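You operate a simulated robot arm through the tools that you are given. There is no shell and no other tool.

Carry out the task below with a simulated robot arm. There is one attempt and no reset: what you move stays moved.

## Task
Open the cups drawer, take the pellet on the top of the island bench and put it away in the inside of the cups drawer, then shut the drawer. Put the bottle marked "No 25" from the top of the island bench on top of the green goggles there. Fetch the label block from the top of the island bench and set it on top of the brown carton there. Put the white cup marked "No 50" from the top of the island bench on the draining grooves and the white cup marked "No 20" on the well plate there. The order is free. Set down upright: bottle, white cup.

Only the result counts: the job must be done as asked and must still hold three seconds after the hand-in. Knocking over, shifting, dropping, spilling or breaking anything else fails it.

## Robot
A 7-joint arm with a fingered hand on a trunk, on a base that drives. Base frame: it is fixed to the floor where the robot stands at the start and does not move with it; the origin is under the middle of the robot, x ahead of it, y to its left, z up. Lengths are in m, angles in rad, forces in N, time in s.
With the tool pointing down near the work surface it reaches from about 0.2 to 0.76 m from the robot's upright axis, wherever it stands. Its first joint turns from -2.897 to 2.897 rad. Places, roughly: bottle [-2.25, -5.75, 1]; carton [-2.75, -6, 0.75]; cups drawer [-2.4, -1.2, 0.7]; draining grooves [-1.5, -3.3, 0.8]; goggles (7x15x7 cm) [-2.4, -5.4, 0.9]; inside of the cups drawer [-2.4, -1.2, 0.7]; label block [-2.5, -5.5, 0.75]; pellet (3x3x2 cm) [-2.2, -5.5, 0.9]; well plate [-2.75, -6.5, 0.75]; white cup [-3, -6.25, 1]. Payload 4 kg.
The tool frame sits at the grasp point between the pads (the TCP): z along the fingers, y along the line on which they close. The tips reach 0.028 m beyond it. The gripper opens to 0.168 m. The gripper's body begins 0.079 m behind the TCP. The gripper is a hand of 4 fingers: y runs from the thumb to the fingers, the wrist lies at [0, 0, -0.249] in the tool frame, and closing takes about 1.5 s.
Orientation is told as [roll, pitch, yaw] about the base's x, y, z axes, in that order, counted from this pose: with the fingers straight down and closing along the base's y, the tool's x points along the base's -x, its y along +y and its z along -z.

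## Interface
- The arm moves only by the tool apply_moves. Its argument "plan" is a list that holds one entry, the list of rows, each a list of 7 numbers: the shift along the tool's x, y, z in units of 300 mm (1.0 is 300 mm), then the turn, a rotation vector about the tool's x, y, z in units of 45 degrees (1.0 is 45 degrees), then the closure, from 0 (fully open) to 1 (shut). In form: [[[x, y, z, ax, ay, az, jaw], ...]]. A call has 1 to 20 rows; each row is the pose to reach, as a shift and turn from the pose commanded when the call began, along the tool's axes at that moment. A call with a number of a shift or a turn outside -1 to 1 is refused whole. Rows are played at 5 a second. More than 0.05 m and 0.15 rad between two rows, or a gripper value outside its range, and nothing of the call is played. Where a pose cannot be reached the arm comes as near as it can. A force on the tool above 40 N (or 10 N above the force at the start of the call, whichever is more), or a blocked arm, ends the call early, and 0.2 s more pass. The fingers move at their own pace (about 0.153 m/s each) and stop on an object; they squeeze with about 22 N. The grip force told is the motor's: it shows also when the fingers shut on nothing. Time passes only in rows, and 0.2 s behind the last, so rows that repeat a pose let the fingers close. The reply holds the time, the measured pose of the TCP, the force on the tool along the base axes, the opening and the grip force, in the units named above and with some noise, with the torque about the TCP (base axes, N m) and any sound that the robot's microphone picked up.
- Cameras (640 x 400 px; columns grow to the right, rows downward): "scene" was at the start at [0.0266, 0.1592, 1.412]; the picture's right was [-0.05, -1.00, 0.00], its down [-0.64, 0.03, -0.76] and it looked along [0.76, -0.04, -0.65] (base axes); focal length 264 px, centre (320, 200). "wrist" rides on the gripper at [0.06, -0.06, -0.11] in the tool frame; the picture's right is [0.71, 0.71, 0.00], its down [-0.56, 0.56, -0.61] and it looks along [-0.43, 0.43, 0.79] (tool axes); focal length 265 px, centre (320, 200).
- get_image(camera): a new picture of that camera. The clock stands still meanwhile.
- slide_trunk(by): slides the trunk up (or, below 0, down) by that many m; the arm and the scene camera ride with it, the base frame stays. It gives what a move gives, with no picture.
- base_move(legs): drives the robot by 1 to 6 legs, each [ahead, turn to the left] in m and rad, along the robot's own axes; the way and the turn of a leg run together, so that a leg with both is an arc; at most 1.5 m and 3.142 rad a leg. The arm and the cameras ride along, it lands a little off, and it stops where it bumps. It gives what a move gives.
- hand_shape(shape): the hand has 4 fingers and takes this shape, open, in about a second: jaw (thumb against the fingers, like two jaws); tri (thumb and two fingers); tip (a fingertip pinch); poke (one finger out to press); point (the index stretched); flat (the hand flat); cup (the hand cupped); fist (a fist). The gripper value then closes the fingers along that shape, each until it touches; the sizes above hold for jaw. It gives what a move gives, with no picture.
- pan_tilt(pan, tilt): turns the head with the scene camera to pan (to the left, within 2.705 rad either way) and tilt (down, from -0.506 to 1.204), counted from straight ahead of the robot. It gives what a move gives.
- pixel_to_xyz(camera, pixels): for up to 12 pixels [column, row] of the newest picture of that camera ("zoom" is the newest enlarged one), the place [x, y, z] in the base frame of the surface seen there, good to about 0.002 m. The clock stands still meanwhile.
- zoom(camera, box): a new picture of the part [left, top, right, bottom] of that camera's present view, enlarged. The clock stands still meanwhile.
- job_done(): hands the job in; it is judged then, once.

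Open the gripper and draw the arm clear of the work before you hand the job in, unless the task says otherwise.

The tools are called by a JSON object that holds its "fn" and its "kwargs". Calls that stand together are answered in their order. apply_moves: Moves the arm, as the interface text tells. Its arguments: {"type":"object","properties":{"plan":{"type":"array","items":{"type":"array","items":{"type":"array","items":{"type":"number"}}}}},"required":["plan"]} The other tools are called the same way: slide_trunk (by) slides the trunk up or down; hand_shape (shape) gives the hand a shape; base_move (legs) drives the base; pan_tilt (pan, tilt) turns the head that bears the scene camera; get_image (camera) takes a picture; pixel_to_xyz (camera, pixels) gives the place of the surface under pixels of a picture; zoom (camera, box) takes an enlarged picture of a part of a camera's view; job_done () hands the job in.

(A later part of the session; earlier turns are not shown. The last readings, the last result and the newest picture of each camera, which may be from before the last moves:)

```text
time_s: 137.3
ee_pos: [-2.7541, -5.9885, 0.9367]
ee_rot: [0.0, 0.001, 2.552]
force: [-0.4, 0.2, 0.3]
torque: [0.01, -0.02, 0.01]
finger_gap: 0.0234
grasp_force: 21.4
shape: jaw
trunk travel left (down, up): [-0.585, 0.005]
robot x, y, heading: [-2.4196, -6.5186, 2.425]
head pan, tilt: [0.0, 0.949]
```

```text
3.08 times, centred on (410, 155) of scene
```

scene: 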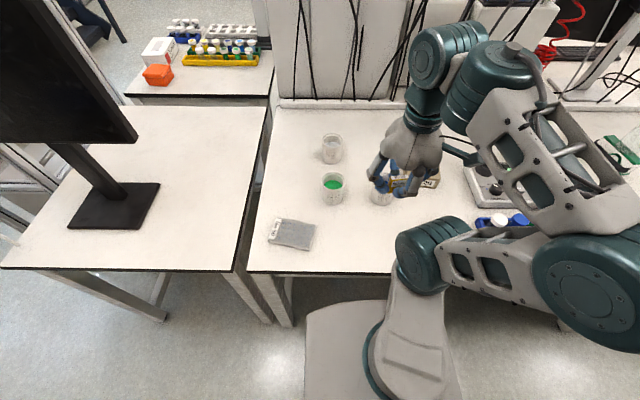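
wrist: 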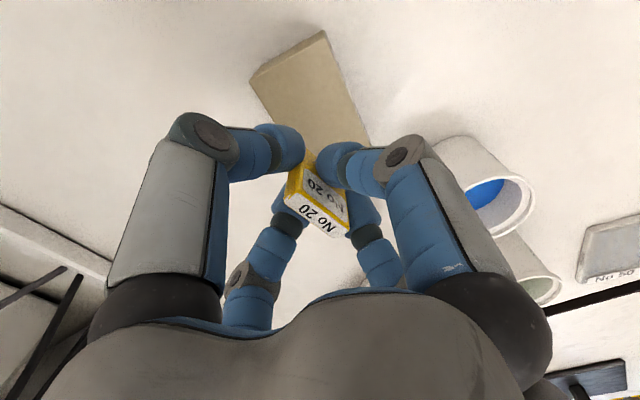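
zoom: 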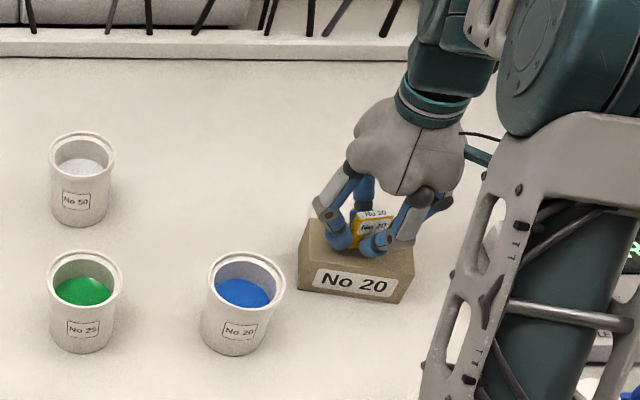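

Still no contact at TCP 0.9367; I go down another couple of millimetres watching the force.

{"fn": "apply_moves", "kwargs": {"plan": [[[0, 0, 0.004, 0, 0, 0, 1], [0, 0, 0.008, 0, 0, 0, 1]]]}}

```text
time_s: 137.9
ee_pos: [-2.7541, -5.9867, 0.9331]
ee_rot: [-0.001, 0.002, 2.549]
force: [-0.2, 0.0, 0.8]
torque: [-0.02, 0.0, 0.05]
finger_gap: 0.0236
grasp_force: 22.6
shape: jaw
trunk travel left (down, up): [-0.585, 0.005]
robot x, y, heading: [-2.4187, -6.5174, 2.423]
head pan, tilt: [0.0, 0.949]
```

{"fn": "apply_moves", "kwargs": {"plan": [[[0, 0, 0.004, 0, 0, 0, 1], [0, 0, 0.007, 0, 0, 0, 1]]]}}

```text
time_s: 138.5
ee_pos: [-2.7547, -5.9875, 0.9338]
ee_rot: [0.0, -0.001, 2.551]
force: [1.3, -0.3, 10.5]
torque: [0.03, -0.02, 0.01]
finger_gap: 0.0237
grasp_force: 22.0
shape: jaw
trunk travel left (down, up): [-0.585, 0.005]
robot x, y, heading: [-2.4184, -6.5133, 2.425]
head pan, tilt: [0.0, 0.949]
```

Contact shows (10.5 N up). I ease off 1 mm and open the fingers only partly, to stay clear of cup No 20.

{"fn": "apply_moves", "kwargs": {"plan": [[[0, 0, -0.003, 0, 0, 0, 1], [0, 0, -0.003, 0, 0, 0, 0.8], [0, 0, -0.003, 0, 0, 0, 0.75], [0, 0, -0.003, 0, 0, 0, 0.7], [0, 0, -0.003, 0, 0, 0, 0.65], [0, 0, -0.003, 0, 0, 0, 0.6], [0, 0, -0.003, 0, 0, 0, 0.55]]]}}

{"fn": "get_image", "kwargs": {"camera": "wrist"}}

{"fn": "zoom", "kwargs": {"camera": "scene", "box": [330, 90, 490, 220]}}

```text
time_s: 140.1
ee_pos: [-2.7552, -5.9855, 0.9324]
ee_rot: [0.0, 0.001, 2.551]
force: [-0.4, -0.2, 0.7]
torque: [0.0, 0.0, 0.0]
finger_gap: 0.0754
grasp_force: 0.0
shape: jaw
trunk travel left (down, up): [-0.585, 0.005]
robot x, y, heading: [-2.4185, -6.5182, 2.43]
head pan, tilt: [0.0, 0.949]
```

```text
taken
```

wrist: 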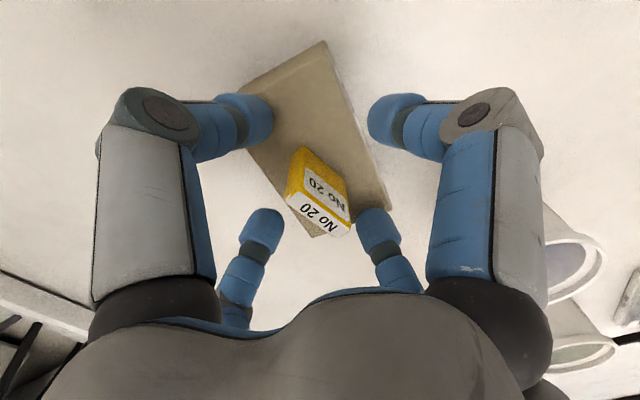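

```text
3.08 times, centred on (410, 155) of scene
```

zoom: 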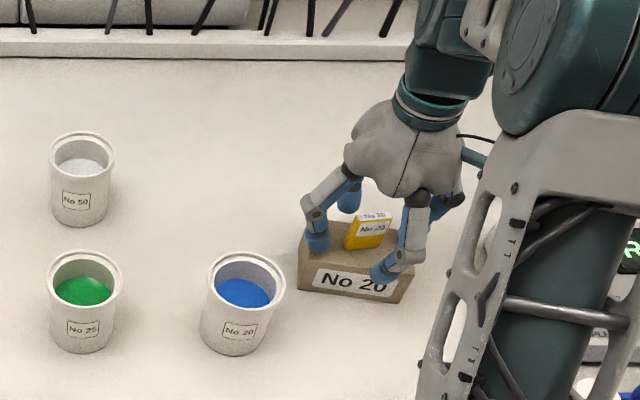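

The block stands upright on the carton, clear of the fingertips. I rise straight up with the fingers kept at this opening.

{"fn": "apply_moves", "kwargs": {"plan": [[[0, 0, -0.06, 0, 0, 0, 0.5], [0, 0, -0.15, 0, 0, 0, 0.5], [0, 0, -0.3, 0, 0, 0, 0.4], [0, 0, -0.45, 0, 0, 0, 0.3], [0, 0, -0.55, 0, 0, 0, 0.2], [0.05, 0, -0.6, 0, 0, 0, 0]]]}}

{"fn": "get_image", "kwargs": {"camera": "wrist"}}

{"fn": "get_image", "kwargs": {"camera": "scene"}}

```text
time_s: 141.5
ee_pos: [-2.7419, -5.9932, 1.1116]
ee_rot: [-0.001, 0.001, 2.549]
force: [-0.5, -0.4, -0.5]
torque: [-0.01, 0.01, -0.02]
finger_gap: 0.1678
grasp_force: 0.0
shape: jaw
trunk travel left (down, up): [-0.585, 0.005]
robot x, y, heading: [-2.4198, -6.5187, 2.422]
head pan, tilt: [0.0, 0.949]
```

```text
taken
```

wrist: 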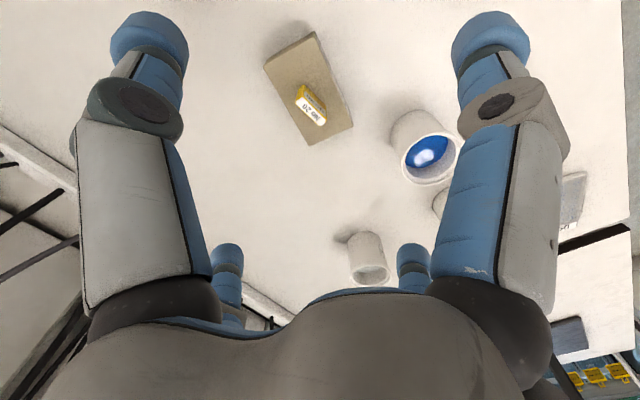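

```text
taken
```

scene: 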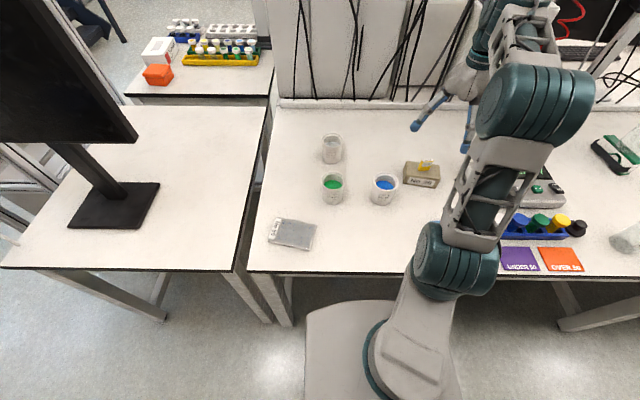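

The block sits well on the carton. Now cup No 20: I zoom on the cups and plate to measure them.

{"fn": "zoom", "kwargs": {"camera": "scene", "box": [260, 125, 420, 255]}}

```text
3.08 times, centred on (340, 190) of scene
```

zoom: 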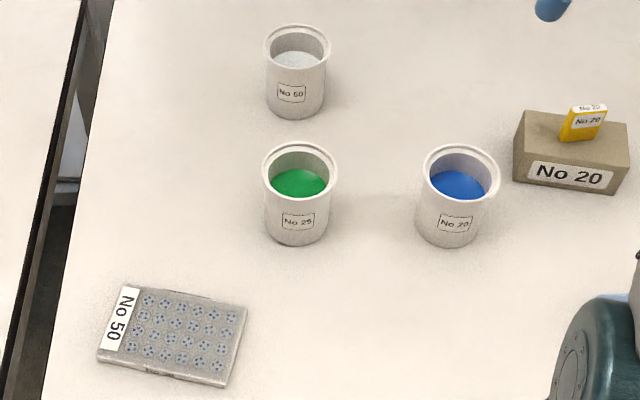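

I query the rims of the cups and the corners of the well plate.

{"fn": "pixel_to_xyz", "kwargs": {"camera": "zoom", "pixels": [[424, 168], [497, 178], [465, 147], [457, 203], [265, 168], [335, 172], [300, 144], [265, 45], [329, 46], [299, 26], [455, 240], [455, 190]]}}

{"fn": "pixel_to_xyz", "kwargs": {"camera": "zoom", "pixels": [[128, 287], [246, 310], [226, 378], [102, 352], [180, 335], [226, 386], [298, 240], [297, 115], [98, 358], [140, 290]]}}

```text
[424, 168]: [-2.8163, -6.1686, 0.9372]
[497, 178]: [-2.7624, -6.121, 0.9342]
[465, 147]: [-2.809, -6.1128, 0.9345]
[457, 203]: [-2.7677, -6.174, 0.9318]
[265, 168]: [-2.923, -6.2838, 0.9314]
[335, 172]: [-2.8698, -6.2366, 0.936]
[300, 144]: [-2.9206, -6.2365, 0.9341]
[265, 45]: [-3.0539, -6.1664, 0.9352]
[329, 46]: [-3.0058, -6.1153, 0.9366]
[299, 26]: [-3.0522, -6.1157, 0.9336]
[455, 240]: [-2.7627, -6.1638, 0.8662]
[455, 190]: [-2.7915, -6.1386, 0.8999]
```

```text
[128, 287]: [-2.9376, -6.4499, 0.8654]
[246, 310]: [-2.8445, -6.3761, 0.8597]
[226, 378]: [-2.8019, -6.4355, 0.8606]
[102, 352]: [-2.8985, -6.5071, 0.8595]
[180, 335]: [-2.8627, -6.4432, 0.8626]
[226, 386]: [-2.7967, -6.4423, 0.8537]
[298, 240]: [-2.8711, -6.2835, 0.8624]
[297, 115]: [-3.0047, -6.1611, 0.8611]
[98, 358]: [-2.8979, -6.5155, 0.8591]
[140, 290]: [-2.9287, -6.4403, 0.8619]
```

Cup No 20's rim is centred at (-2.789,-6.144), radius 0.036, top z 0.936; the plate's centre is (-2.871,-6.442), top z 0.862. I move the hand above the cup with fingers partly closed.

{"fn": "apply_moves", "kwargs": {"plan": [[[0.04, 0.126, 0, 0, 0, 0, 0.1], [0.075, 0.252, 0, 0, 0, 0, 0.2], [0.112, 0.378, 0, 0, 0, 0, 0.3], [0.15, 0.505, 0, 0, 0, 0, 0.3], [0.15, 0.505, 0.08, 0, 0, 0, 0.3], [0.15, 0.505, 0.08, 0, 0, 0, 0.3]]]}}

{"fn": "get_image", "kwargs": {"camera": "wrist"}}

```text
time_s: 142.9
ee_pos: [-2.7877, -6.1471, 1.0863]
ee_rot: [0.002, -0.001, 2.549]
force: [-0.2, 0.8, 0.0]
torque: [0.01, 0.0, -0.05]
finger_gap: 0.118
grasp_force: 0.0
shape: jaw
trunk travel left (down, up): [-0.585, 0.005]
robot x, y, heading: [-2.4175, -6.519, 2.418]
head pan, tilt: [0.0, 0.949]
```

```text
taken
```

wrist: 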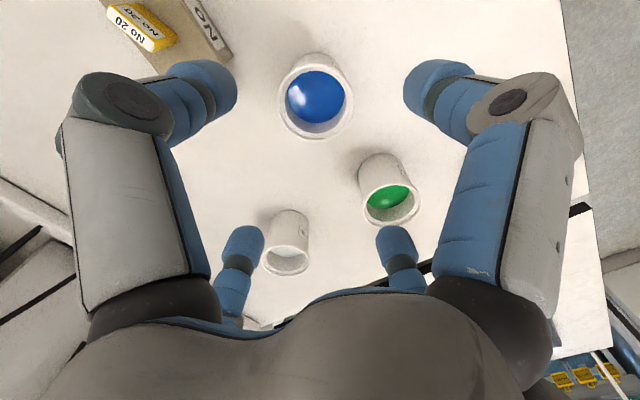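

The cup's rim appears centred near (317,101), against the expected (320,106). I measure rim points for a fine correction.

{"fn": "zoom", "kwargs": {"camera": "wrist", "box": [260, 40, 380, 150]}}

{"fn": "pixel_to_xyz", "kwargs": {"camera": "wrist", "pixels": [[283, 100], [351, 95], [317, 136], [300, 130], [341, 125], [288, 120], [348, 110]]}}

```text
3.64 times, centred on (320, 95) of wrist
```

zoom: 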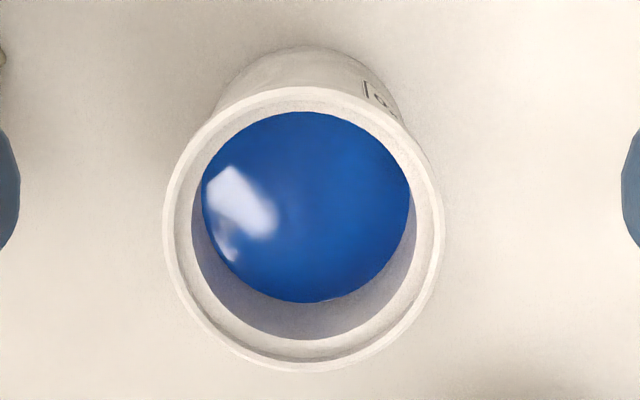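

```text
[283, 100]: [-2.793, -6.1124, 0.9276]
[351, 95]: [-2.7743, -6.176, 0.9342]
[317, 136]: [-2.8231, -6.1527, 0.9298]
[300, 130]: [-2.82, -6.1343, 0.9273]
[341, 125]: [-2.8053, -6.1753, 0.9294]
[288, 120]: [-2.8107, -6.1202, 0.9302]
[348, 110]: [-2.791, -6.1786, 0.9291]
```

Within 3 mm of centre; I apply a small correction and descend to TCP z≈0.90 around the cup.

{"fn": "apply_moves", "kwargs": {"plan": [[[0, -0.01, 0.14, 0, 0, 0, 0.3], [0, -0.01, 0.28, 0, 0, 0, 0.3], [0, -0.01, 0.42, 0, 0, 0, 0.3], [0, -0.01, 0.54, 0, 0, 0, 0.3], [0, -0.01, 0.62, 0, 0, 0, 0.3], [0, -0.01, 0.62, 0, 0, 0, 0.3]]]}}

{"fn": "get_image", "kwargs": {"camera": "wrist"}}

{"fn": "zoom", "kwargs": {"camera": "scene", "box": [300, 90, 460, 230]}}

```text
time_s: 144.3
ee_pos: [-2.7882, -6.142, 0.9003]
ee_rot: [0.002, -0.001, 2.551]
force: [-0.2, -0.3, -0.6]
torque: [0.01, -0.01, 0.06]
finger_gap: 0.1181
grasp_force: 0.1
shape: jaw
trunk travel left (down, up): [-0.585, 0.005]
robot x, y, heading: [-2.4223, -6.5159, 2.424]
head pan, tilt: [0.0, 0.949]
```

```text
taken
```

wrist: 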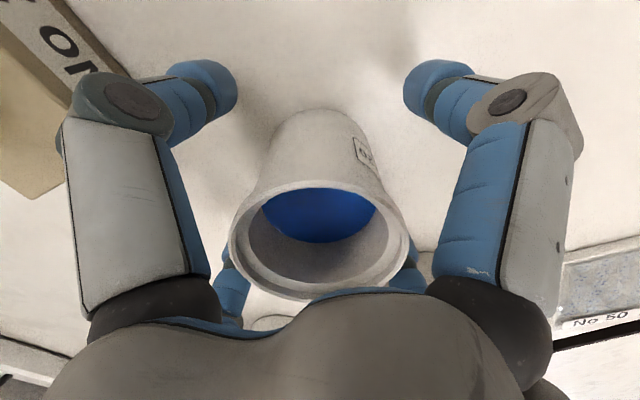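

```text
2.86 times, centred on (380, 160) of scene
```

zoom: 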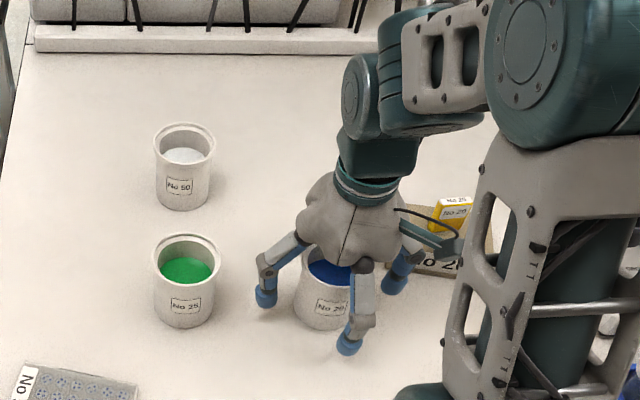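

The cup stands centrally between the fingers. I close the hand gradually on it.

{"fn": "apply_moves", "kwargs": {"plan": [[[0, 0, 0, 0, 0, 0, 0.4], [0, 0, 0, 0, 0, 0, 0.5], [0, 0, 0, 0, 0, 0, 0.6], [0, 0, 0, 0, 0, 0, 0.7], [0, 0, 0, 0, 0, 0, 0.85], [0, 0, 0, 0, 0, 0, 1], [0, 0, 0, 0, 0, 0, 1], [0, 0, 0, 0, 0, 0, 1]]]}}

{"fn": "get_image", "kwargs": {"camera": "wrist"}}

```text
time_s: 146.1
ee_pos: [-2.7881, -6.1427, 0.9002]
ee_rot: [-0.001, -0.001, 2.55]
force: [-0.5, -1.2, 0.2]
torque: [0.01, 0.01, -0.01]
finger_gap: 0.0566
grasp_force: 22.0
shape: jaw
trunk travel left (down, up): [-0.585, 0.005]
robot x, y, heading: [-2.4228, -6.5125, 2.427]
head pan, tilt: [0.0, 0.949]
```

```text
taken
```

wrist: 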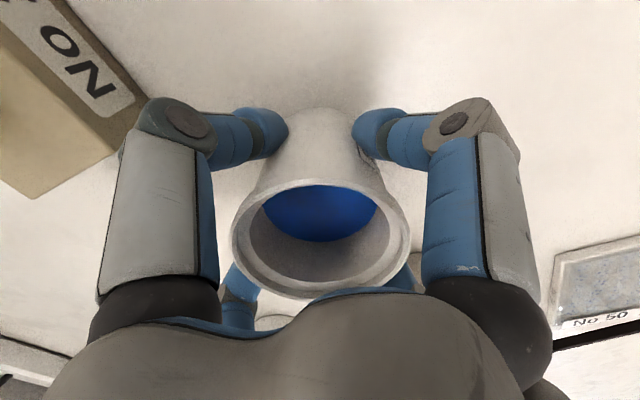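

Grip is firm (0.057 m, 22 N). I lift the cup smoothly by 0.13 m.

{"fn": "apply_moves", "kwargs": {"plan": [[[0, 0, -0.03, 0, 0, 0, 1], [0, 0, -0.08, 0, 0, 0, 1], [0, 0, -0.14, 0, 0, 0, 1], [0, 0, -0.2, 0, 0, 0, 1], [0, 0, -0.26, 0, 0, 0, 1], [0, 0, -0.32, 0, 0, 0, 1], [0, 0, -0.38, 0, 0, 0, 1], [0, 0, -0.42, 0, 0, 0, 1], [0, 0, -0.44, 0, 0, 0, 1], [0, 0, -0.44, 0, 0, 0, 1]]]}}

{"fn": "get_image", "kwargs": {"camera": "wrist"}}

{"fn": "zoom", "kwargs": {"camera": "scene", "box": [300, 90, 460, 230]}}

```text
time_s: 148.3
ee_pos: [-2.7863, -6.1454, 1.0348]
ee_rot: [-0.001, -0.001, 2.55]
force: [0.3, 0.4, -1.4]
torque: [0.01, -0.02, 0.0]
finger_gap: 0.0566
grasp_force: 22.1
shape: jaw
trunk travel left (down, up): [-0.585, 0.005]
robot x, y, heading: [-2.4202, -6.5169, 2.421]
head pan, tilt: [0.0, 0.949]
```

```text
taken
```

wrist: 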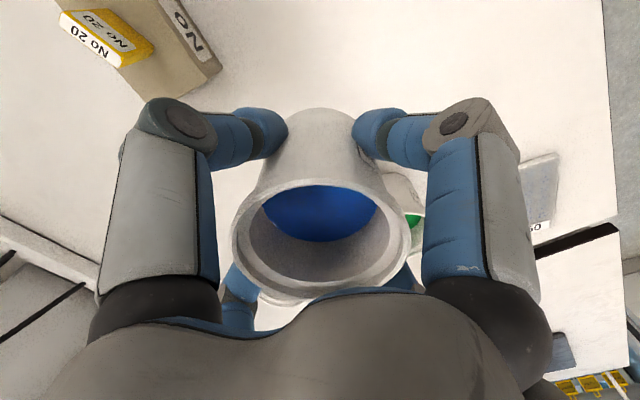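

```text
2.86 times, centred on (380, 160) of scene
```

zoom: 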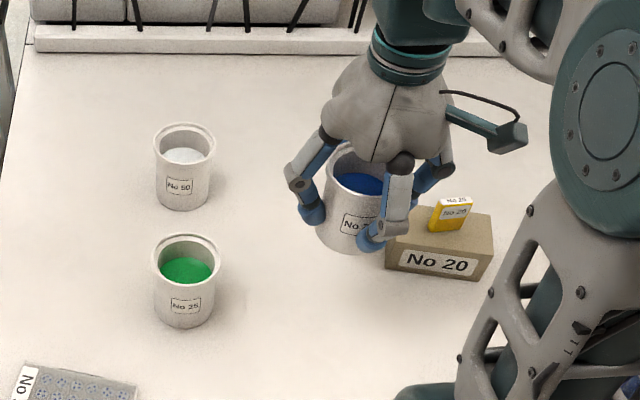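

The cup is level and clear. I carry it slowly to above the plate centre, well above cup No 25's rim.

{"fn": "apply_moves", "kwargs": {"plan": [[[0.02, 0.03, 0, 0, 0, 0, 1], [0.07, 0.09, 0, 0, 0, 0, 1], [0.13, 0.17, 0, 0, 0, 0, 1], [0.19, 0.26, 0, 0, 0, 0, 1], [0.25, 0.35, 0, 0, 0, 0, 1], [0.29, 0.45, 0, 0, 0, 0, 1], [0.31, 0.55, 0, 0, 0, 0, 1], [0.318, 0.65, 0, 0, 0, 0, 1], [0.318, 0.75, 0, 0, 0, 0, 1], [0.318, 0.84, 0, 0, 0, 0, 1], [0.318, 0.92, 0, 0, 0, 0, 1], [0.318, 0.96, 0, 0, 0, 0, 1], [0.318, 0.977, 0, 0, 0, 0, 1], [0.318, 0.977, 0, 0, 0, 0, 1]]]}}

{"fn": "get_image", "kwargs": {"camera": "wrist"}}

{"fn": "get_image", "kwargs": {"camera": "scene"}}

```text
time_s: 151.3
ee_pos: [-2.8717, -6.4427, 1.0342]
ee_rot: [0.001, -0.001, 2.55]
force: [0.5, -0.1, -1.5]
torque: [0.03, -0.01, 0.02]
finger_gap: 0.0567
grasp_force: 22.2
shape: jaw
trunk travel left (down, up): [-0.585, 0.005]
robot x, y, heading: [-2.4205, -6.5202, 2.423]
head pan, tilt: [0.0, 0.949]
```

```text
taken
```

wrist: 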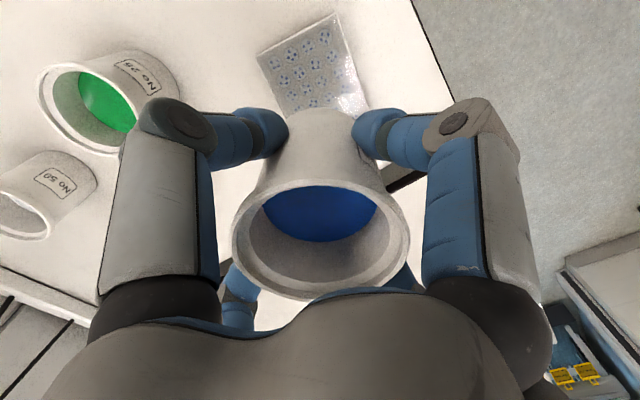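

```text
taken
```

scene: 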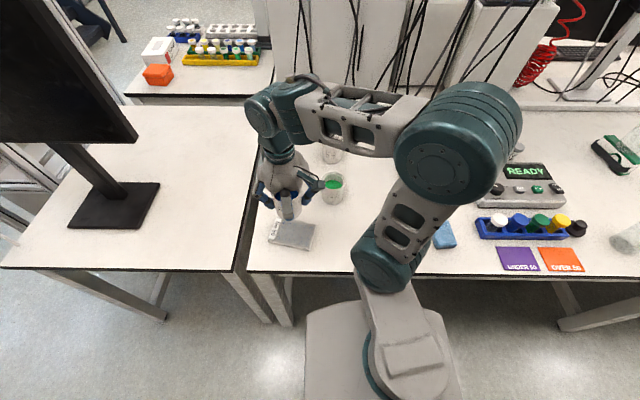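

The cup hovers over the plate. I lower it to about 5 mm above the plate.

{"fn": "apply_moves", "kwargs": {"plan": [[[0, 0, 0.05, 0, 0, 0, 1], [0, 0, 0.12, 0, 0, 0, 1], [0, 0, 0.2, 0, 0, 0, 1], [0, 0, 0.27, 0, 0, 0, 1], [0, 0, 0.33, 0, 0, 0, 1], [0, 0, 0.37, 0, 0, 0, 1], [0, 0, 0.387, 0, 0, 0, 1], [0, 0, 0.387, 0, 0, 0, 1]]]}}

{"fn": "zoom", "kwargs": {"camera": "scene", "box": [220, 120, 370, 260]}}

{"fn": "get_image", "kwargs": {"camera": "wrist"}}

```text
time_s: 153.1
ee_pos: [-2.8721, -6.4414, 0.9165]
ee_rot: [0.001, 0.001, 2.55]
force: [0.0, -0.1, -1.8]
torque: [0.02, -0.02, -0.01]
finger_gap: 0.0569
grasp_force: 21.6
shape: jaw
trunk travel left (down, up): [-0.585, 0.005]
robot x, y, heading: [-2.417, -6.5182, 2.424]
head pan, tilt: [0.0, 0.949]
```

```text
2.86 times, centred on (295, 190) of scene
```

zoom: 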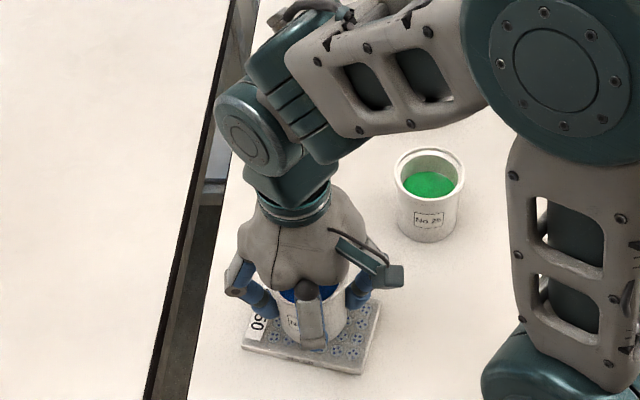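

```text
taken
```

wrist: 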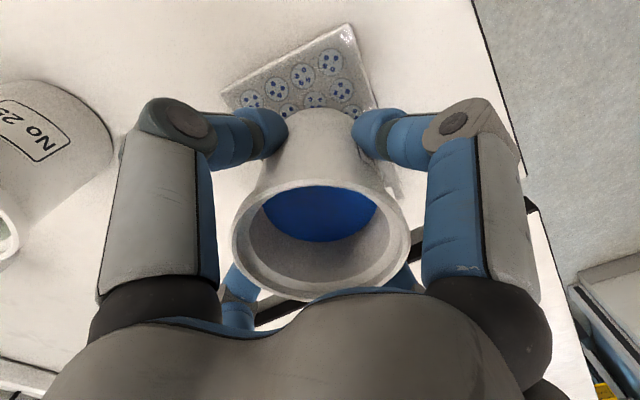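

The cup is centred over the plate. I lower in small steps until the force shows contact.

{"fn": "apply_moves", "kwargs": {"plan": [[[0, 0, 0.005, 0, 0, 0, 1], [0, 0, 0.01, 0, 0, 0, 1], [0, 0, 0.01, 0, 0, 0, 1]]]}}

```text
time_s: 153.9
ee_pos: [-2.873, -6.4416, 0.914]
ee_rot: [0.0, 0.0, 2.55]
force: [0.0, -0.3, -1.0]
torque: [0.02, -0.01, -0.02]
finger_gap: 0.0566
grasp_force: 22.2
shape: jaw
trunk travel left (down, up): [-0.585, 0.005]
robot x, y, heading: [-2.4193, -6.5158, 2.426]
head pan, tilt: [0.0, 0.949]
```

Nearly touching (weight reading dropped slightly). I go 1–2 mm further.

{"fn": "apply_moves", "kwargs": {"plan": [[[0, 0, 0.003, 0, 0, 0, 1], [0, 0, 0.006, 0, 0, 0, 1], [0, 0, 0.006, 0, 0, 0, 1]]]}}

```text
time_s: 154.7
ee_pos: [-2.8726, -6.4422, 0.9138]
ee_rot: [0.001, 0.001, 2.552]
force: [0.5, 0.9, 2.9]
torque: [0.02, 0.03, 0.02]
finger_gap: 0.0568
grasp_force: 21.7
shape: jaw
trunk travel left (down, up): [-0.585, 0.005]
robot x, y, heading: [-2.4191, -6.5171, 2.427]
head pan, tilt: [0.0, 0.949]
```

Light contact (2.9 N up). I release by opening gradually.

{"fn": "apply_moves", "kwargs": {"plan": [[[0, 0, 0, 0, 0, 0, 0.65], [0, 0, 0, 0, 0, 0, 0.6], [0, 0, 0, 0, 0, 0, 0.55], [0, 0, 0, 0, 0, 0, 0.45], [0, 0, 0, 0, 0, 0, 0.35], [0, 0, 0, 0, 0, 0, 0.25], [0, 0, 0, 0, 0, 0, 0.2]]]}}

{"fn": "get_image", "kwargs": {"camera": "wrist"}}

{"fn": "zoom", "kwargs": {"camera": "scene", "box": [220, 120, 370, 260]}}

```text
time_s: 156.3
ee_pos: [-2.8719, -6.4411, 0.914]
ee_rot: [-0.001, 0.001, 2.551]
force: [0.7, 0.3, -0.2]
torque: [-0.02, -0.01, 0.01]
finger_gap: 0.1341
grasp_force: 0.1
shape: jaw
trunk travel left (down, up): [-0.585, 0.005]
robot x, y, heading: [-2.4191, -6.5199, 2.421]
head pan, tilt: [0.0, 0.949]
```

```text
taken
```

wrist: 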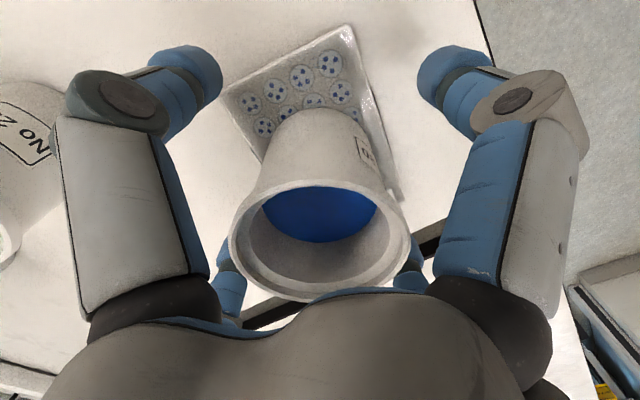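

```text
2.86 times, centred on (295, 190) of scene
```

zoom: 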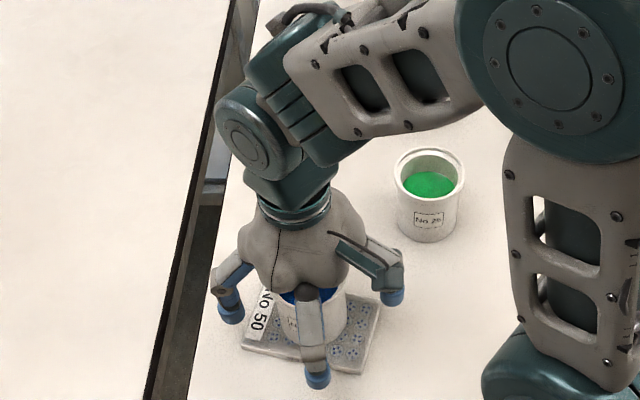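

The cup stands on the plate. I rise straight up 0.18 m to clear its rim.

{"fn": "apply_moves", "kwargs": {"plan": [[[0, 0, -0.1, 0, 0, 0, 0.2], [0, 0, -0.22, 0, 0, 0, 0.2], [0, 0, -0.36, 0, 0, 0, 0.2], [0, 0, -0.5, 0, 0, 0, 0.2], [0, 0, -0.6, 0, 0, 0, 0.3], [0, 0, -0.6, 0, 0, 0, 0.3]]]}}

{"fn": "get_image", "kwargs": {"camera": "wrist"}}

{"fn": "get_image", "kwargs": {"camera": "scene"}}

```text
time_s: 157.7
ee_pos: [-2.8706, -6.4431, 1.0955]
ee_rot: [-0.001, -0.001, 2.551]
force: [0.5, -0.9, -0.2]
torque: [0.01, 0.0, 0.03]
finger_gap: 0.1184
grasp_force: 0.1
shape: jaw
trunk travel left (down, up): [-0.585, 0.005]
robot x, y, heading: [-2.4217, -6.5167, 2.429]
head pan, tilt: [0.0, 0.949]
```

```text
taken
```

wrist: 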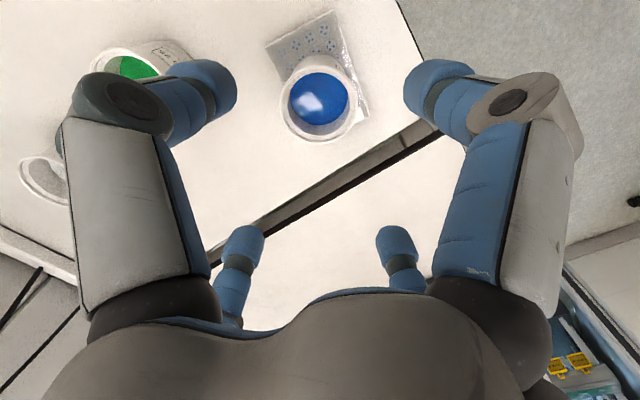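

```text
taken
```

scene: 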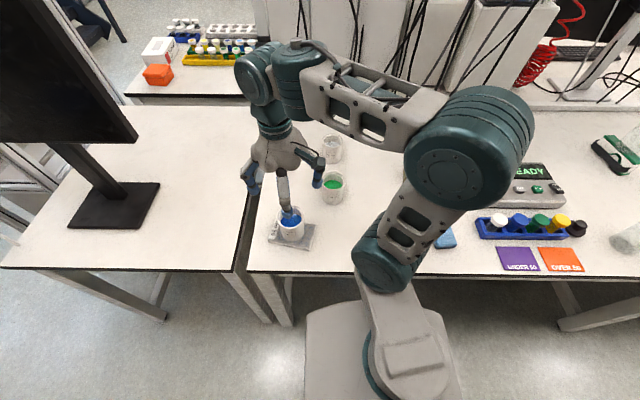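

Cup No 20 stands well on the plate. Now I move the hand to above cup No 50 at (-3.03,-6.14).

{"fn": "apply_moves", "kwargs": {"plan": [[[-0.12, -0.067, 0.02, 0, 0, 0, 0.3], [-0.25, -0.134, 0.04, 0, 0, 0, 0.3], [-0.38, -0.2, 0.06, 0, 0, 0, 0.3], [-0.51, -0.27, 0.08, 0, 0, 0, 0.3], [-0.64, -0.34, 0.08, 0, 0, 0, 0.3], [-0.77, -0.41, 0.08, 0, 0, 0, 0.3], [-0.9, -0.48, 0.08, 0, 0, 0, 0.3], [-0.98, -0.53, 0.08, 0, 0, 0, 0.3], [-0.98, -0.53, 0.08, 0, 0, 0, 0.3]]]}}

{"fn": "get_image", "kwargs": {"camera": "wrist"}}

{"fn": "zoom", "kwargs": {"camera": "wrist", "box": [260, 40, 380, 150]}}

```text
time_s: 159.7
ee_pos: [-3.0282, -6.1457, 1.0667]
ee_rot: [0.0, 0.002, 2.551]
force: [-0.1, 0.4, -0.6]
torque: [-0.03, 0.01, 0.01]
finger_gap: 0.1183
grasp_force: 0.0
shape: jaw
trunk travel left (down, up): [-0.585, 0.005]
robot x, y, heading: [-2.4223, -6.518, 2.422]
head pan, tilt: [0.0, 0.949]
```

```text
taken
```

wrist: 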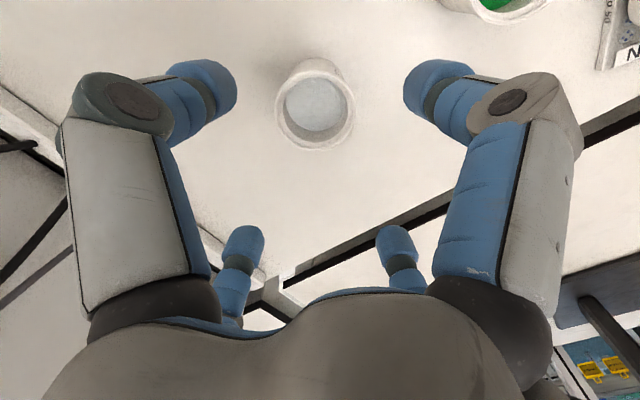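

```text
3.64 times, centred on (320, 95) of wrist
```

zoom: 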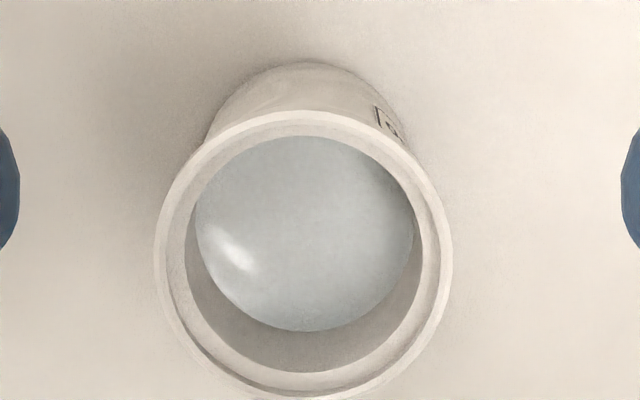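

Cup No 50's rim is centred within a few mm of the TCP. I correct slightly and descend to TCP z≈0.90.

{"fn": "apply_moves", "kwargs": {"plan": [[[-0.005, -0.012, 0.13, 0, 0, 0, 0.3], [-0.005, -0.012, 0.26, 0, 0, 0, 0.3], [-0.005, -0.012, 0.39, 0, 0, 0, 0.3], [-0.005, -0.012, 0.5, 0, 0, 0, 0.3], [-0.005, -0.012, 0.556, 0, 0, 0, 0.3], [-0.005, -0.012, 0.556, 0, 0, 0, 0.3]]]}}

{"fn": "get_image", "kwargs": {"camera": "wrist"}}

{"fn": "zoom", "kwargs": {"camera": "scene", "box": [250, 80, 410, 210]}}

```text
time_s: 161.1
ee_pos: [-3.0264, -6.1427, 0.9045]
ee_rot: [-0.001, 0.001, 2.549]
force: [0.2, 0.0, -0.3]
torque: [-0.01, 0.0, -0.04]
finger_gap: 0.1179
grasp_force: 0.0
shape: jaw
trunk travel left (down, up): [-0.585, 0.005]
robot x, y, heading: [-2.4205, -6.518, 2.428]
head pan, tilt: [0.0, 0.949]
```

```text
taken
```

wrist: 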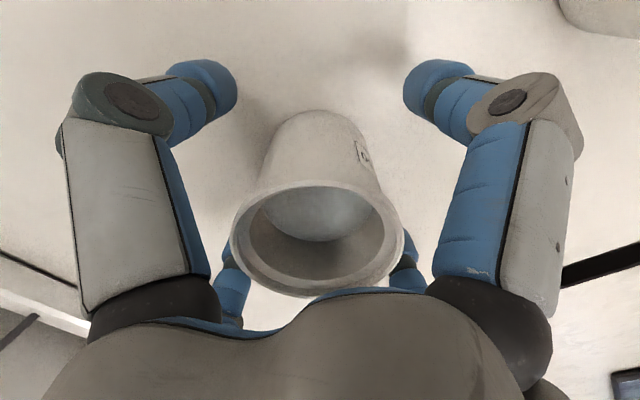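

```text
3.08 times, centred on (330, 145) of scene
```

zoom: 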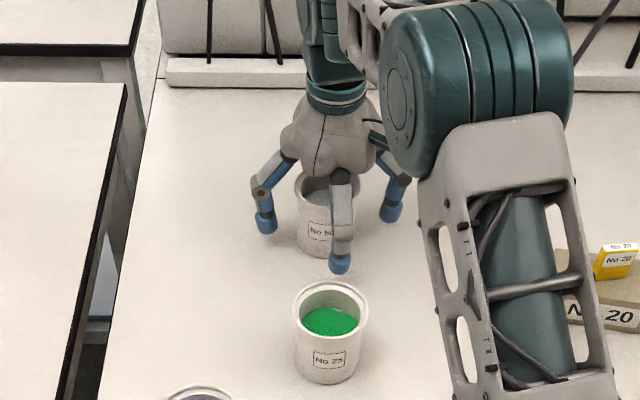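

The cup is centred in the fingers; I close gradually.

{"fn": "apply_moves", "kwargs": {"plan": [[[0, 0, 0, 0, 0, 0, 0.4], [0, 0, 0, 0, 0, 0, 0.5], [0, 0, 0, 0, 0, 0, 0.6], [0, 0, 0, 0, 0, 0, 0.7], [0, 0, 0, 0, 0, 0, 0.85], [0, 0, 0, 0, 0, 0, 1], [0, 0, 0, 0, 0, 0, 1], [0, 0, 0, 0, 0, 0, 1]]]}}

{"fn": "apply_moves", "kwargs": {"plan": [[[0, 0, -0.03, 0, 0, 0, 1], [0, 0, -0.08, 0, 0, 0, 1], [0, 0, -0.14, 0, 0, 0, 1], [0, 0, -0.2, 0, 0, 0, 1], [0, 0, -0.26, 0, 0, 0, 1], [0, 0, -0.32, 0, 0, 0, 1], [0, 0, -0.38, 0, 0, 0, 1], [0, 0, -0.42, 0, 0, 0, 1], [0, 0, -0.44, 0, 0, 0, 1], [0, 0, -0.44, 0, 0, 0, 1]]]}}

{"fn": "get_image", "kwargs": {"camera": "wrist"}}

{"fn": "get_image", "kwargs": {"camera": "scene"}}

```text
time_s: 162.9
ee_pos: [-3.0268, -6.1415, 0.9031]
ee_rot: [0.0, 0.001, 2.55]
force: [-0.2, 0.5, 0.7]
torque: [-0.01, -0.01, 0.02]
finger_gap: 0.0557
grasp_force: 22.1
shape: jaw
trunk travel left (down, up): [-0.585, 0.005]
robot x, y, heading: [-2.4183, -6.5121, 2.424]
head pan, tilt: [0.0, 0.949]
```

```text
time_s: 165.1
ee_pos: [-3.0277, -6.143, 1.0341]
ee_rot: [0.0, 0.002, 2.55]
force: [0.1, 0.3, -1.1]
torque: [0.0, -0.04, -0.02]
finger_gap: 0.0559
grasp_force: 21.9
shape: jaw
trunk travel left (down, up): [-0.585, 0.005]
robot x, y, heading: [-2.417, -6.5207, 2.428]
head pan, tilt: [0.0, 0.949]
```

```text
taken
```

wrist: 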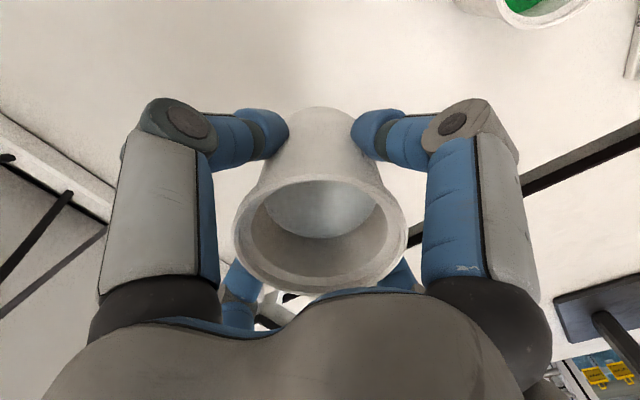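

```text
taken
```

scene: 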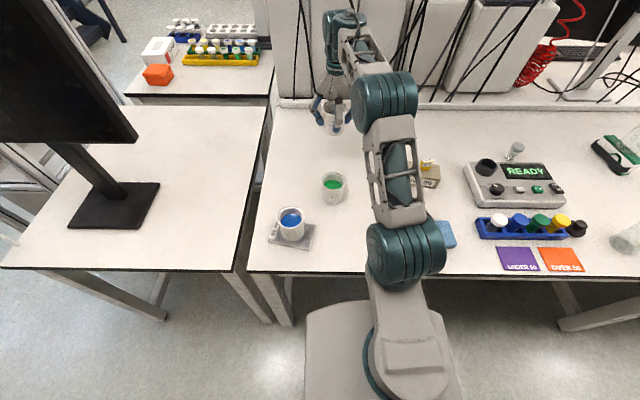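

Cup No 50 is lifted level. I retract it slowly toward the robot and a bit higher, above all other items.

{"fn": "apply_moves", "kwargs": {"plan": [[[0.02, 0, -0.03, 0, 0, 0, 1], [0.06, -0.01, -0.07, 0, 0, 0, 1], [0.12, -0.02, -0.11, 0, 0, 0, 1], [0.19, -0.04, -0.15, 0, 0, 0, 1], [0.27, -0.05, -0.18, 0, 0, 0, 1], [0.36, -0.07, -0.2, 0, 0, 0, 1], [0.45, -0.085, -0.2, 0, 0, 0, 1], [0.54, -0.1, -0.2, 0, 0, 0, 1], [0.63, -0.12, -0.2, 0, 0, 0, 1], [0.72, -0.14, -0.2, 0, 0, 0, 1], [0.81, -0.155, -0.2, 0, 0, 0, 1], [0.88, -0.165, -0.2, 0, 0, 0, 1], [0.93, -0.17, -0.2, 0, 0, 0, 1], [0.95, -0.17, -0.2, 0, 0, 0, 1]]]}}

{"fn": "apply_moves", "kwargs": {"plan": [[[0.02, -0.01, 0, 0, 0, 0, 1], [0.06, -0.02, 0, 0, 0, 0, 1], [0.12, -0.04, 0, 0, 0, 0, 1], [0.19, -0.05, 0, 0, 0, 0, 1], [0.25, -0.06, 0, 0, 0, 0, 1], [0.29, -0.065, 0, 0, 0, 0, 1], [0.3, -0.065, 0, 0, 0, 0, 1]]]}}

{"fn": "get_image", "kwargs": {"camera": "wrist"}}

{"fn": "get_image", "kwargs": {"camera": "scene"}}

```text
time_s: 168.1
ee_pos: [-2.7606, -6.2591, 1.0939]
ee_rot: [0.0, 0.001, 2.55]
force: [-0.1, 0.3, -1.3]
torque: [-0.02, 0.0, -0.03]
finger_gap: 0.0559
grasp_force: 21.3
shape: jaw
trunk travel left (down, up): [-0.585, 0.005]
robot x, y, heading: [-2.4223, -6.5186, 2.425]
head pan, tilt: [0.0, 0.949]
```

```text
time_s: 169.7
ee_pos: [-2.677, -6.2927, 1.0948]
ee_rot: [0.0, 0.003, 2.55]
force: [0.1, -0.3, -2.1]
torque: [-0.02, 0.02, 0.02]
finger_gap: 0.056
grasp_force: 21.8
shape: jaw
trunk travel left (down, up): [-0.585, 0.005]
robot x, y, heading: [-2.4185, -6.5159, 2.427]
head pan, tilt: [0.0, 0.949]
```

```text
taken
```

wrist: 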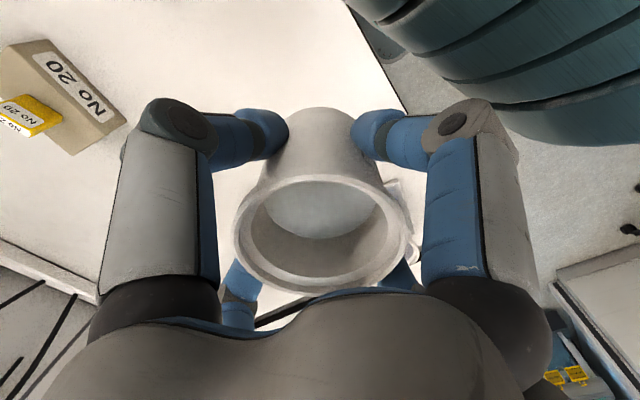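

```text
taken
```

scene: 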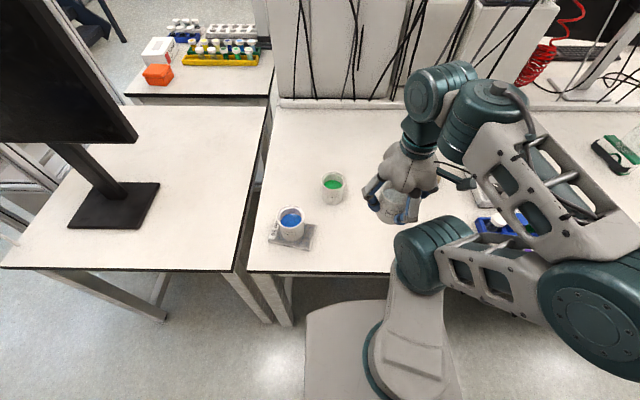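

Before driving back I check how far the elbow sticks out to the right side.

{"fn": "pixel_to_xyz", "kwargs": {"camera": "scene", "pixels": [[590, 320], [635, 290], [635, 350], [560, 290], [620, 230], [440, 250], [400, 180], [630, 375]]}}

```text
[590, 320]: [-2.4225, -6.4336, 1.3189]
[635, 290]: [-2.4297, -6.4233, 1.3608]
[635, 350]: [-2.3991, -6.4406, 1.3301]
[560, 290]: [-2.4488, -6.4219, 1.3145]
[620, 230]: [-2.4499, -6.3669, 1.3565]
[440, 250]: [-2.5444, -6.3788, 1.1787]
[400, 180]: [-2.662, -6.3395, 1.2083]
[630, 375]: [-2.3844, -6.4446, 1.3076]
```

The elbow stays within about 0.2 m of my axis, so the aisle is wide enough. I back off 0.33 m and turn right to face back up the aisle.

{"fn": "base_move", "kwargs": {"legs": [[-0.33, 0], [0, -1.59]]}}

{"fn": "pan_tilt", "kwargs": {"pan": 0.0, "tilt": 0.5}}

{"fn": "get_image", "kwargs": {"camera": "scene"}}

```text
time_s: 175.7
ee_pos: [-1.9493, -6.4736, 1.0965]
ee_rot: [0.001, -0.001, 0.963]
force: [0.6, -0.1, -1.7]
torque: [0.0, -0.01, 0.0]
finger_gap: 0.0561
grasp_force: 22.4
shape: jaw
trunk travel left (down, up): [-0.585, 0.005]
robot x, y, heading: [-2.178, -6.7321, 0.837]
head pan, tilt: [0.0, 0.949]
```

```text
time_s: 176.6
ee_pos: [-1.9493, -6.4749, 1.0956]
ee_rot: [-0.001, -0.001, 0.964]
force: [0.0, 0.3, -2.8]
torque: [-0.01, -0.04, -0.01]
finger_gap: 0.0556
grasp_force: 22.3
shape: jaw
trunk travel left (down, up): [-0.585, 0.005]
robot x, y, heading: [-2.177, -6.7296, 0.832]
head pan, tilt: [0.0, 0.499]
```

```text
taken
```

scene: 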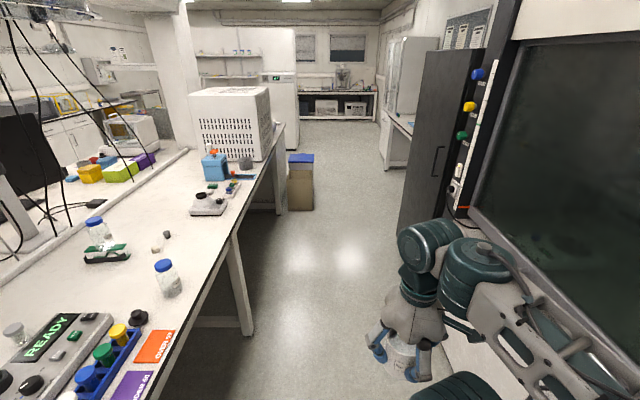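

The aisle back is clear, with the bins at (300,180) on the left and the dark cabinet on the right. I drive 2.6 m along it, then check my position.

{"fn": "base_move", "kwargs": {"legs": [[0, -0.03], [1.5, 0], [1.1, 0]]}}

{"fn": "get_image", "kwargs": {"camera": "scene"}}

```text
time_s: 189.4
ee_pos: [-0.1594, -4.6759, 1.0961]
ee_rot: [0.0, 0.0, 0.944]
force: [0.2, 0.3, -1.7]
torque: [0.0, 0.02, 0.01]
finger_gap: 0.0555
grasp_force: 22.1
shape: jaw
trunk travel left (down, up): [-0.585, 0.005]
robot x, y, heading: [-0.393, -4.9279, 0.817]
head pan, tilt: [0.0, 0.499]
```

```text
taken
```

scene: 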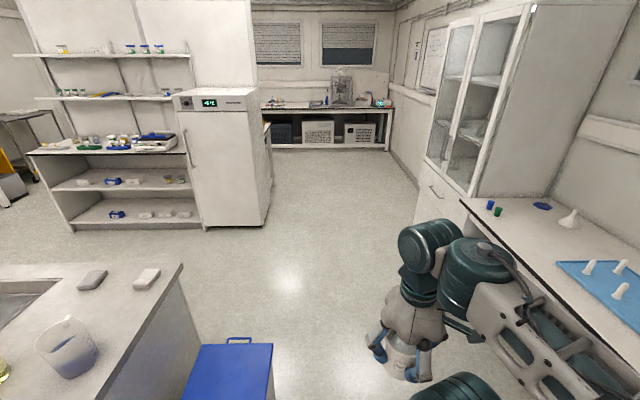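

The island's sink end is ahead on the left. I drive 1.55 m on, turn left and go 1.75 m along the sink end, then turn left to face it.

{"fn": "base_move", "kwargs": {"legs": [[1.45, 0], [0, 1.59], [1.75, 0]]}}

{"fn": "get_image", "kwargs": {"camera": "scene"}}

```text
refused: 1.75 is not a number from -1.5 to 1.5
```

```text
taken
```

scene: 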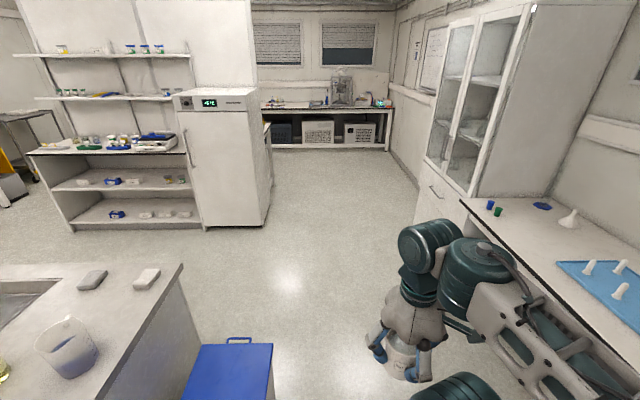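

The leg limit is 1.5 m, so I split the way into shorter legs.

{"fn": "base_move", "kwargs": {"legs": [[1.45, 0], [0, 1.59], [1.4, 0]]}}

{"fn": "pan_tilt", "kwargs": {"pan": 0.5, "tilt": 0.5}}

{"fn": "get_image", "kwargs": {"camera": "scene"}}

```text
time_s: 207.0
ee_pos: [-0.7296, -2.7483, 1.0959]
ee_rot: [-0.001, 0.001, 2.571]
force: [1.1, -1.0, -1.2]
torque: [0.0, 0.0, -0.03]
finger_gap: 0.0558
grasp_force: 22.5
shape: jaw
trunk travel left (down, up): [-0.585, 0.005]
robot x, y, heading: [-0.4639, -2.9658, 2.445]
head pan, tilt: [0.0, 0.499]
```

```text
time_s: 207.9
ee_pos: [-0.729, -2.7473, 1.0962]
ee_rot: [-0.001, 0.0, 2.572]
force: [0.1, -0.5, -2.2]
torque: [0.03, 0.01, -0.02]
finger_gap: 0.0559
grasp_force: 21.7
shape: jaw
trunk travel left (down, up): [-0.585, 0.005]
robot x, y, heading: [-0.465, -2.9675, 2.449]
head pan, tilt: [0.499, 0.499]
```

```text
taken
```

scene: 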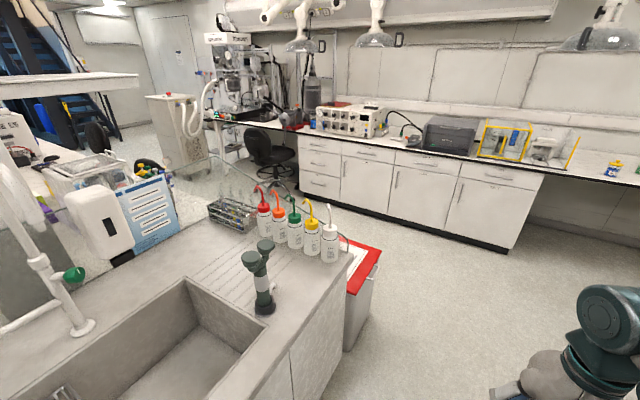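

The draining grooves are visible around (225,265), bounded by the sink, the dark tap post at (260,280), the wash bottles and a tube rack. I zoom and measure the area.

{"fn": "zoom", "kwargs": {"camera": "scene", "box": [120, 180, 360, 330]}}

{"fn": "pixel_to_xyz", "kwargs": {"camera": "scene", "pixels": [[220, 265], [200, 260], [230, 290], [250, 245], [185, 290], [265, 310], [255, 245], [240, 215], [300, 250], [285, 255], [185, 262], [250, 270]]}}

```text
2.67 times, centred on (240, 255) of scene
```

zoom: 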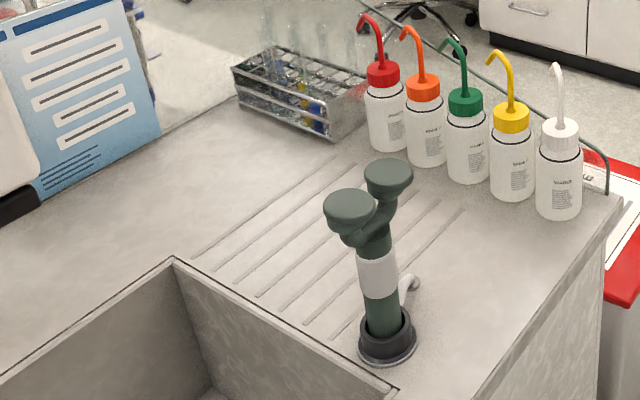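

```text
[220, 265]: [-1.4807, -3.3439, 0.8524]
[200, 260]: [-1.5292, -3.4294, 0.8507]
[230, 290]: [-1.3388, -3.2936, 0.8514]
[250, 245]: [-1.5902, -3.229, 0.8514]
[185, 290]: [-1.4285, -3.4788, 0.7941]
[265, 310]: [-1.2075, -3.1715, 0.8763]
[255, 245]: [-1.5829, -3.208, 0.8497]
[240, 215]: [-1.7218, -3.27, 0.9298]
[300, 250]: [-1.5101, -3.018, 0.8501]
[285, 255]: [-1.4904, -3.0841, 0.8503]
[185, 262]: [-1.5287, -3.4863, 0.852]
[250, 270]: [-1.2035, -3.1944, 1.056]
```

I query the corners of the grooved field and the post's base.

{"fn": "pixel_to_xyz", "kwargs": {"camera": "zoom", "pixels": [[205, 255], [355, 165], [465, 208], [337, 336], [310, 235], [385, 350], [362, 340], [350, 205], [440, 205], [330, 130], [385, 150], [300, 260]]}}

```text
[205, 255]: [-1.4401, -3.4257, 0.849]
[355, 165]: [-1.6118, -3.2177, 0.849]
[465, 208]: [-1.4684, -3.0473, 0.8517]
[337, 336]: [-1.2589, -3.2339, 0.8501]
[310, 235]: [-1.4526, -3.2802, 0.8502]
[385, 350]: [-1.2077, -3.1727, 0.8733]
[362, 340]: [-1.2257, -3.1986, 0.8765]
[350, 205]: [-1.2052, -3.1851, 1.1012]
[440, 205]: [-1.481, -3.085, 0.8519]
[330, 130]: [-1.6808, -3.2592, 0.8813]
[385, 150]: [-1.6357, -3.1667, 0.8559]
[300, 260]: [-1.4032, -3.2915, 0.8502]
```

The grooved field is centred near (-1.445,-3.231). I measure the tap post's heads, bottle tops, rack and neighbours for clearance.

{"fn": "pixel_to_xyz", "kwargs": {"camera": "zoom", "pixels": [[345, 200], [388, 170], [330, 215], [410, 175], [383, 70], [511, 110], [560, 130], [557, 75], [498, 60], [558, 200], [365, 95], [240, 75]]}}

{"fn": "pixel_to_xyz", "kwargs": {"camera": "scene", "pixels": [[330, 210], [332, 235], [312, 215], [265, 190], [257, 243], [271, 246], [355, 245], [70, 275], [80, 325], [40, 262], [5, 330], [345, 280]]}}

```text
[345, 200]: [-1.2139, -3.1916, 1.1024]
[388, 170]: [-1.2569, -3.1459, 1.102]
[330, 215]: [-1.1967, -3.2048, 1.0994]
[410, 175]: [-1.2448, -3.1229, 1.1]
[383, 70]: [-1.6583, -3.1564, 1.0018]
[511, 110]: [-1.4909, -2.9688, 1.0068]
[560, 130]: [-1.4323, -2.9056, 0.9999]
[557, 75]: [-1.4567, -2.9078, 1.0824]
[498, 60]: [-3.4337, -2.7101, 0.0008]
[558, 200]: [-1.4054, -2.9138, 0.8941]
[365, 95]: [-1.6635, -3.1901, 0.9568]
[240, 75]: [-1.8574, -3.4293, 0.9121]
```

```text
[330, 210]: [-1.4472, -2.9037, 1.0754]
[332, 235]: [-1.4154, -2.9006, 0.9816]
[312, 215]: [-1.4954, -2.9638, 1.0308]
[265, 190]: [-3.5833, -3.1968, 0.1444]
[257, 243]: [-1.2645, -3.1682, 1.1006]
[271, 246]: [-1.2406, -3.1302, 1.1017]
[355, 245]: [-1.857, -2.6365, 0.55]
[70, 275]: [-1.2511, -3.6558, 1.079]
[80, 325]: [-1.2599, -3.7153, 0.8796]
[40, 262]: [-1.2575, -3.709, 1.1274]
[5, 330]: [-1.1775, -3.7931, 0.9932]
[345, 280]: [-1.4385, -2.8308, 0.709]
```

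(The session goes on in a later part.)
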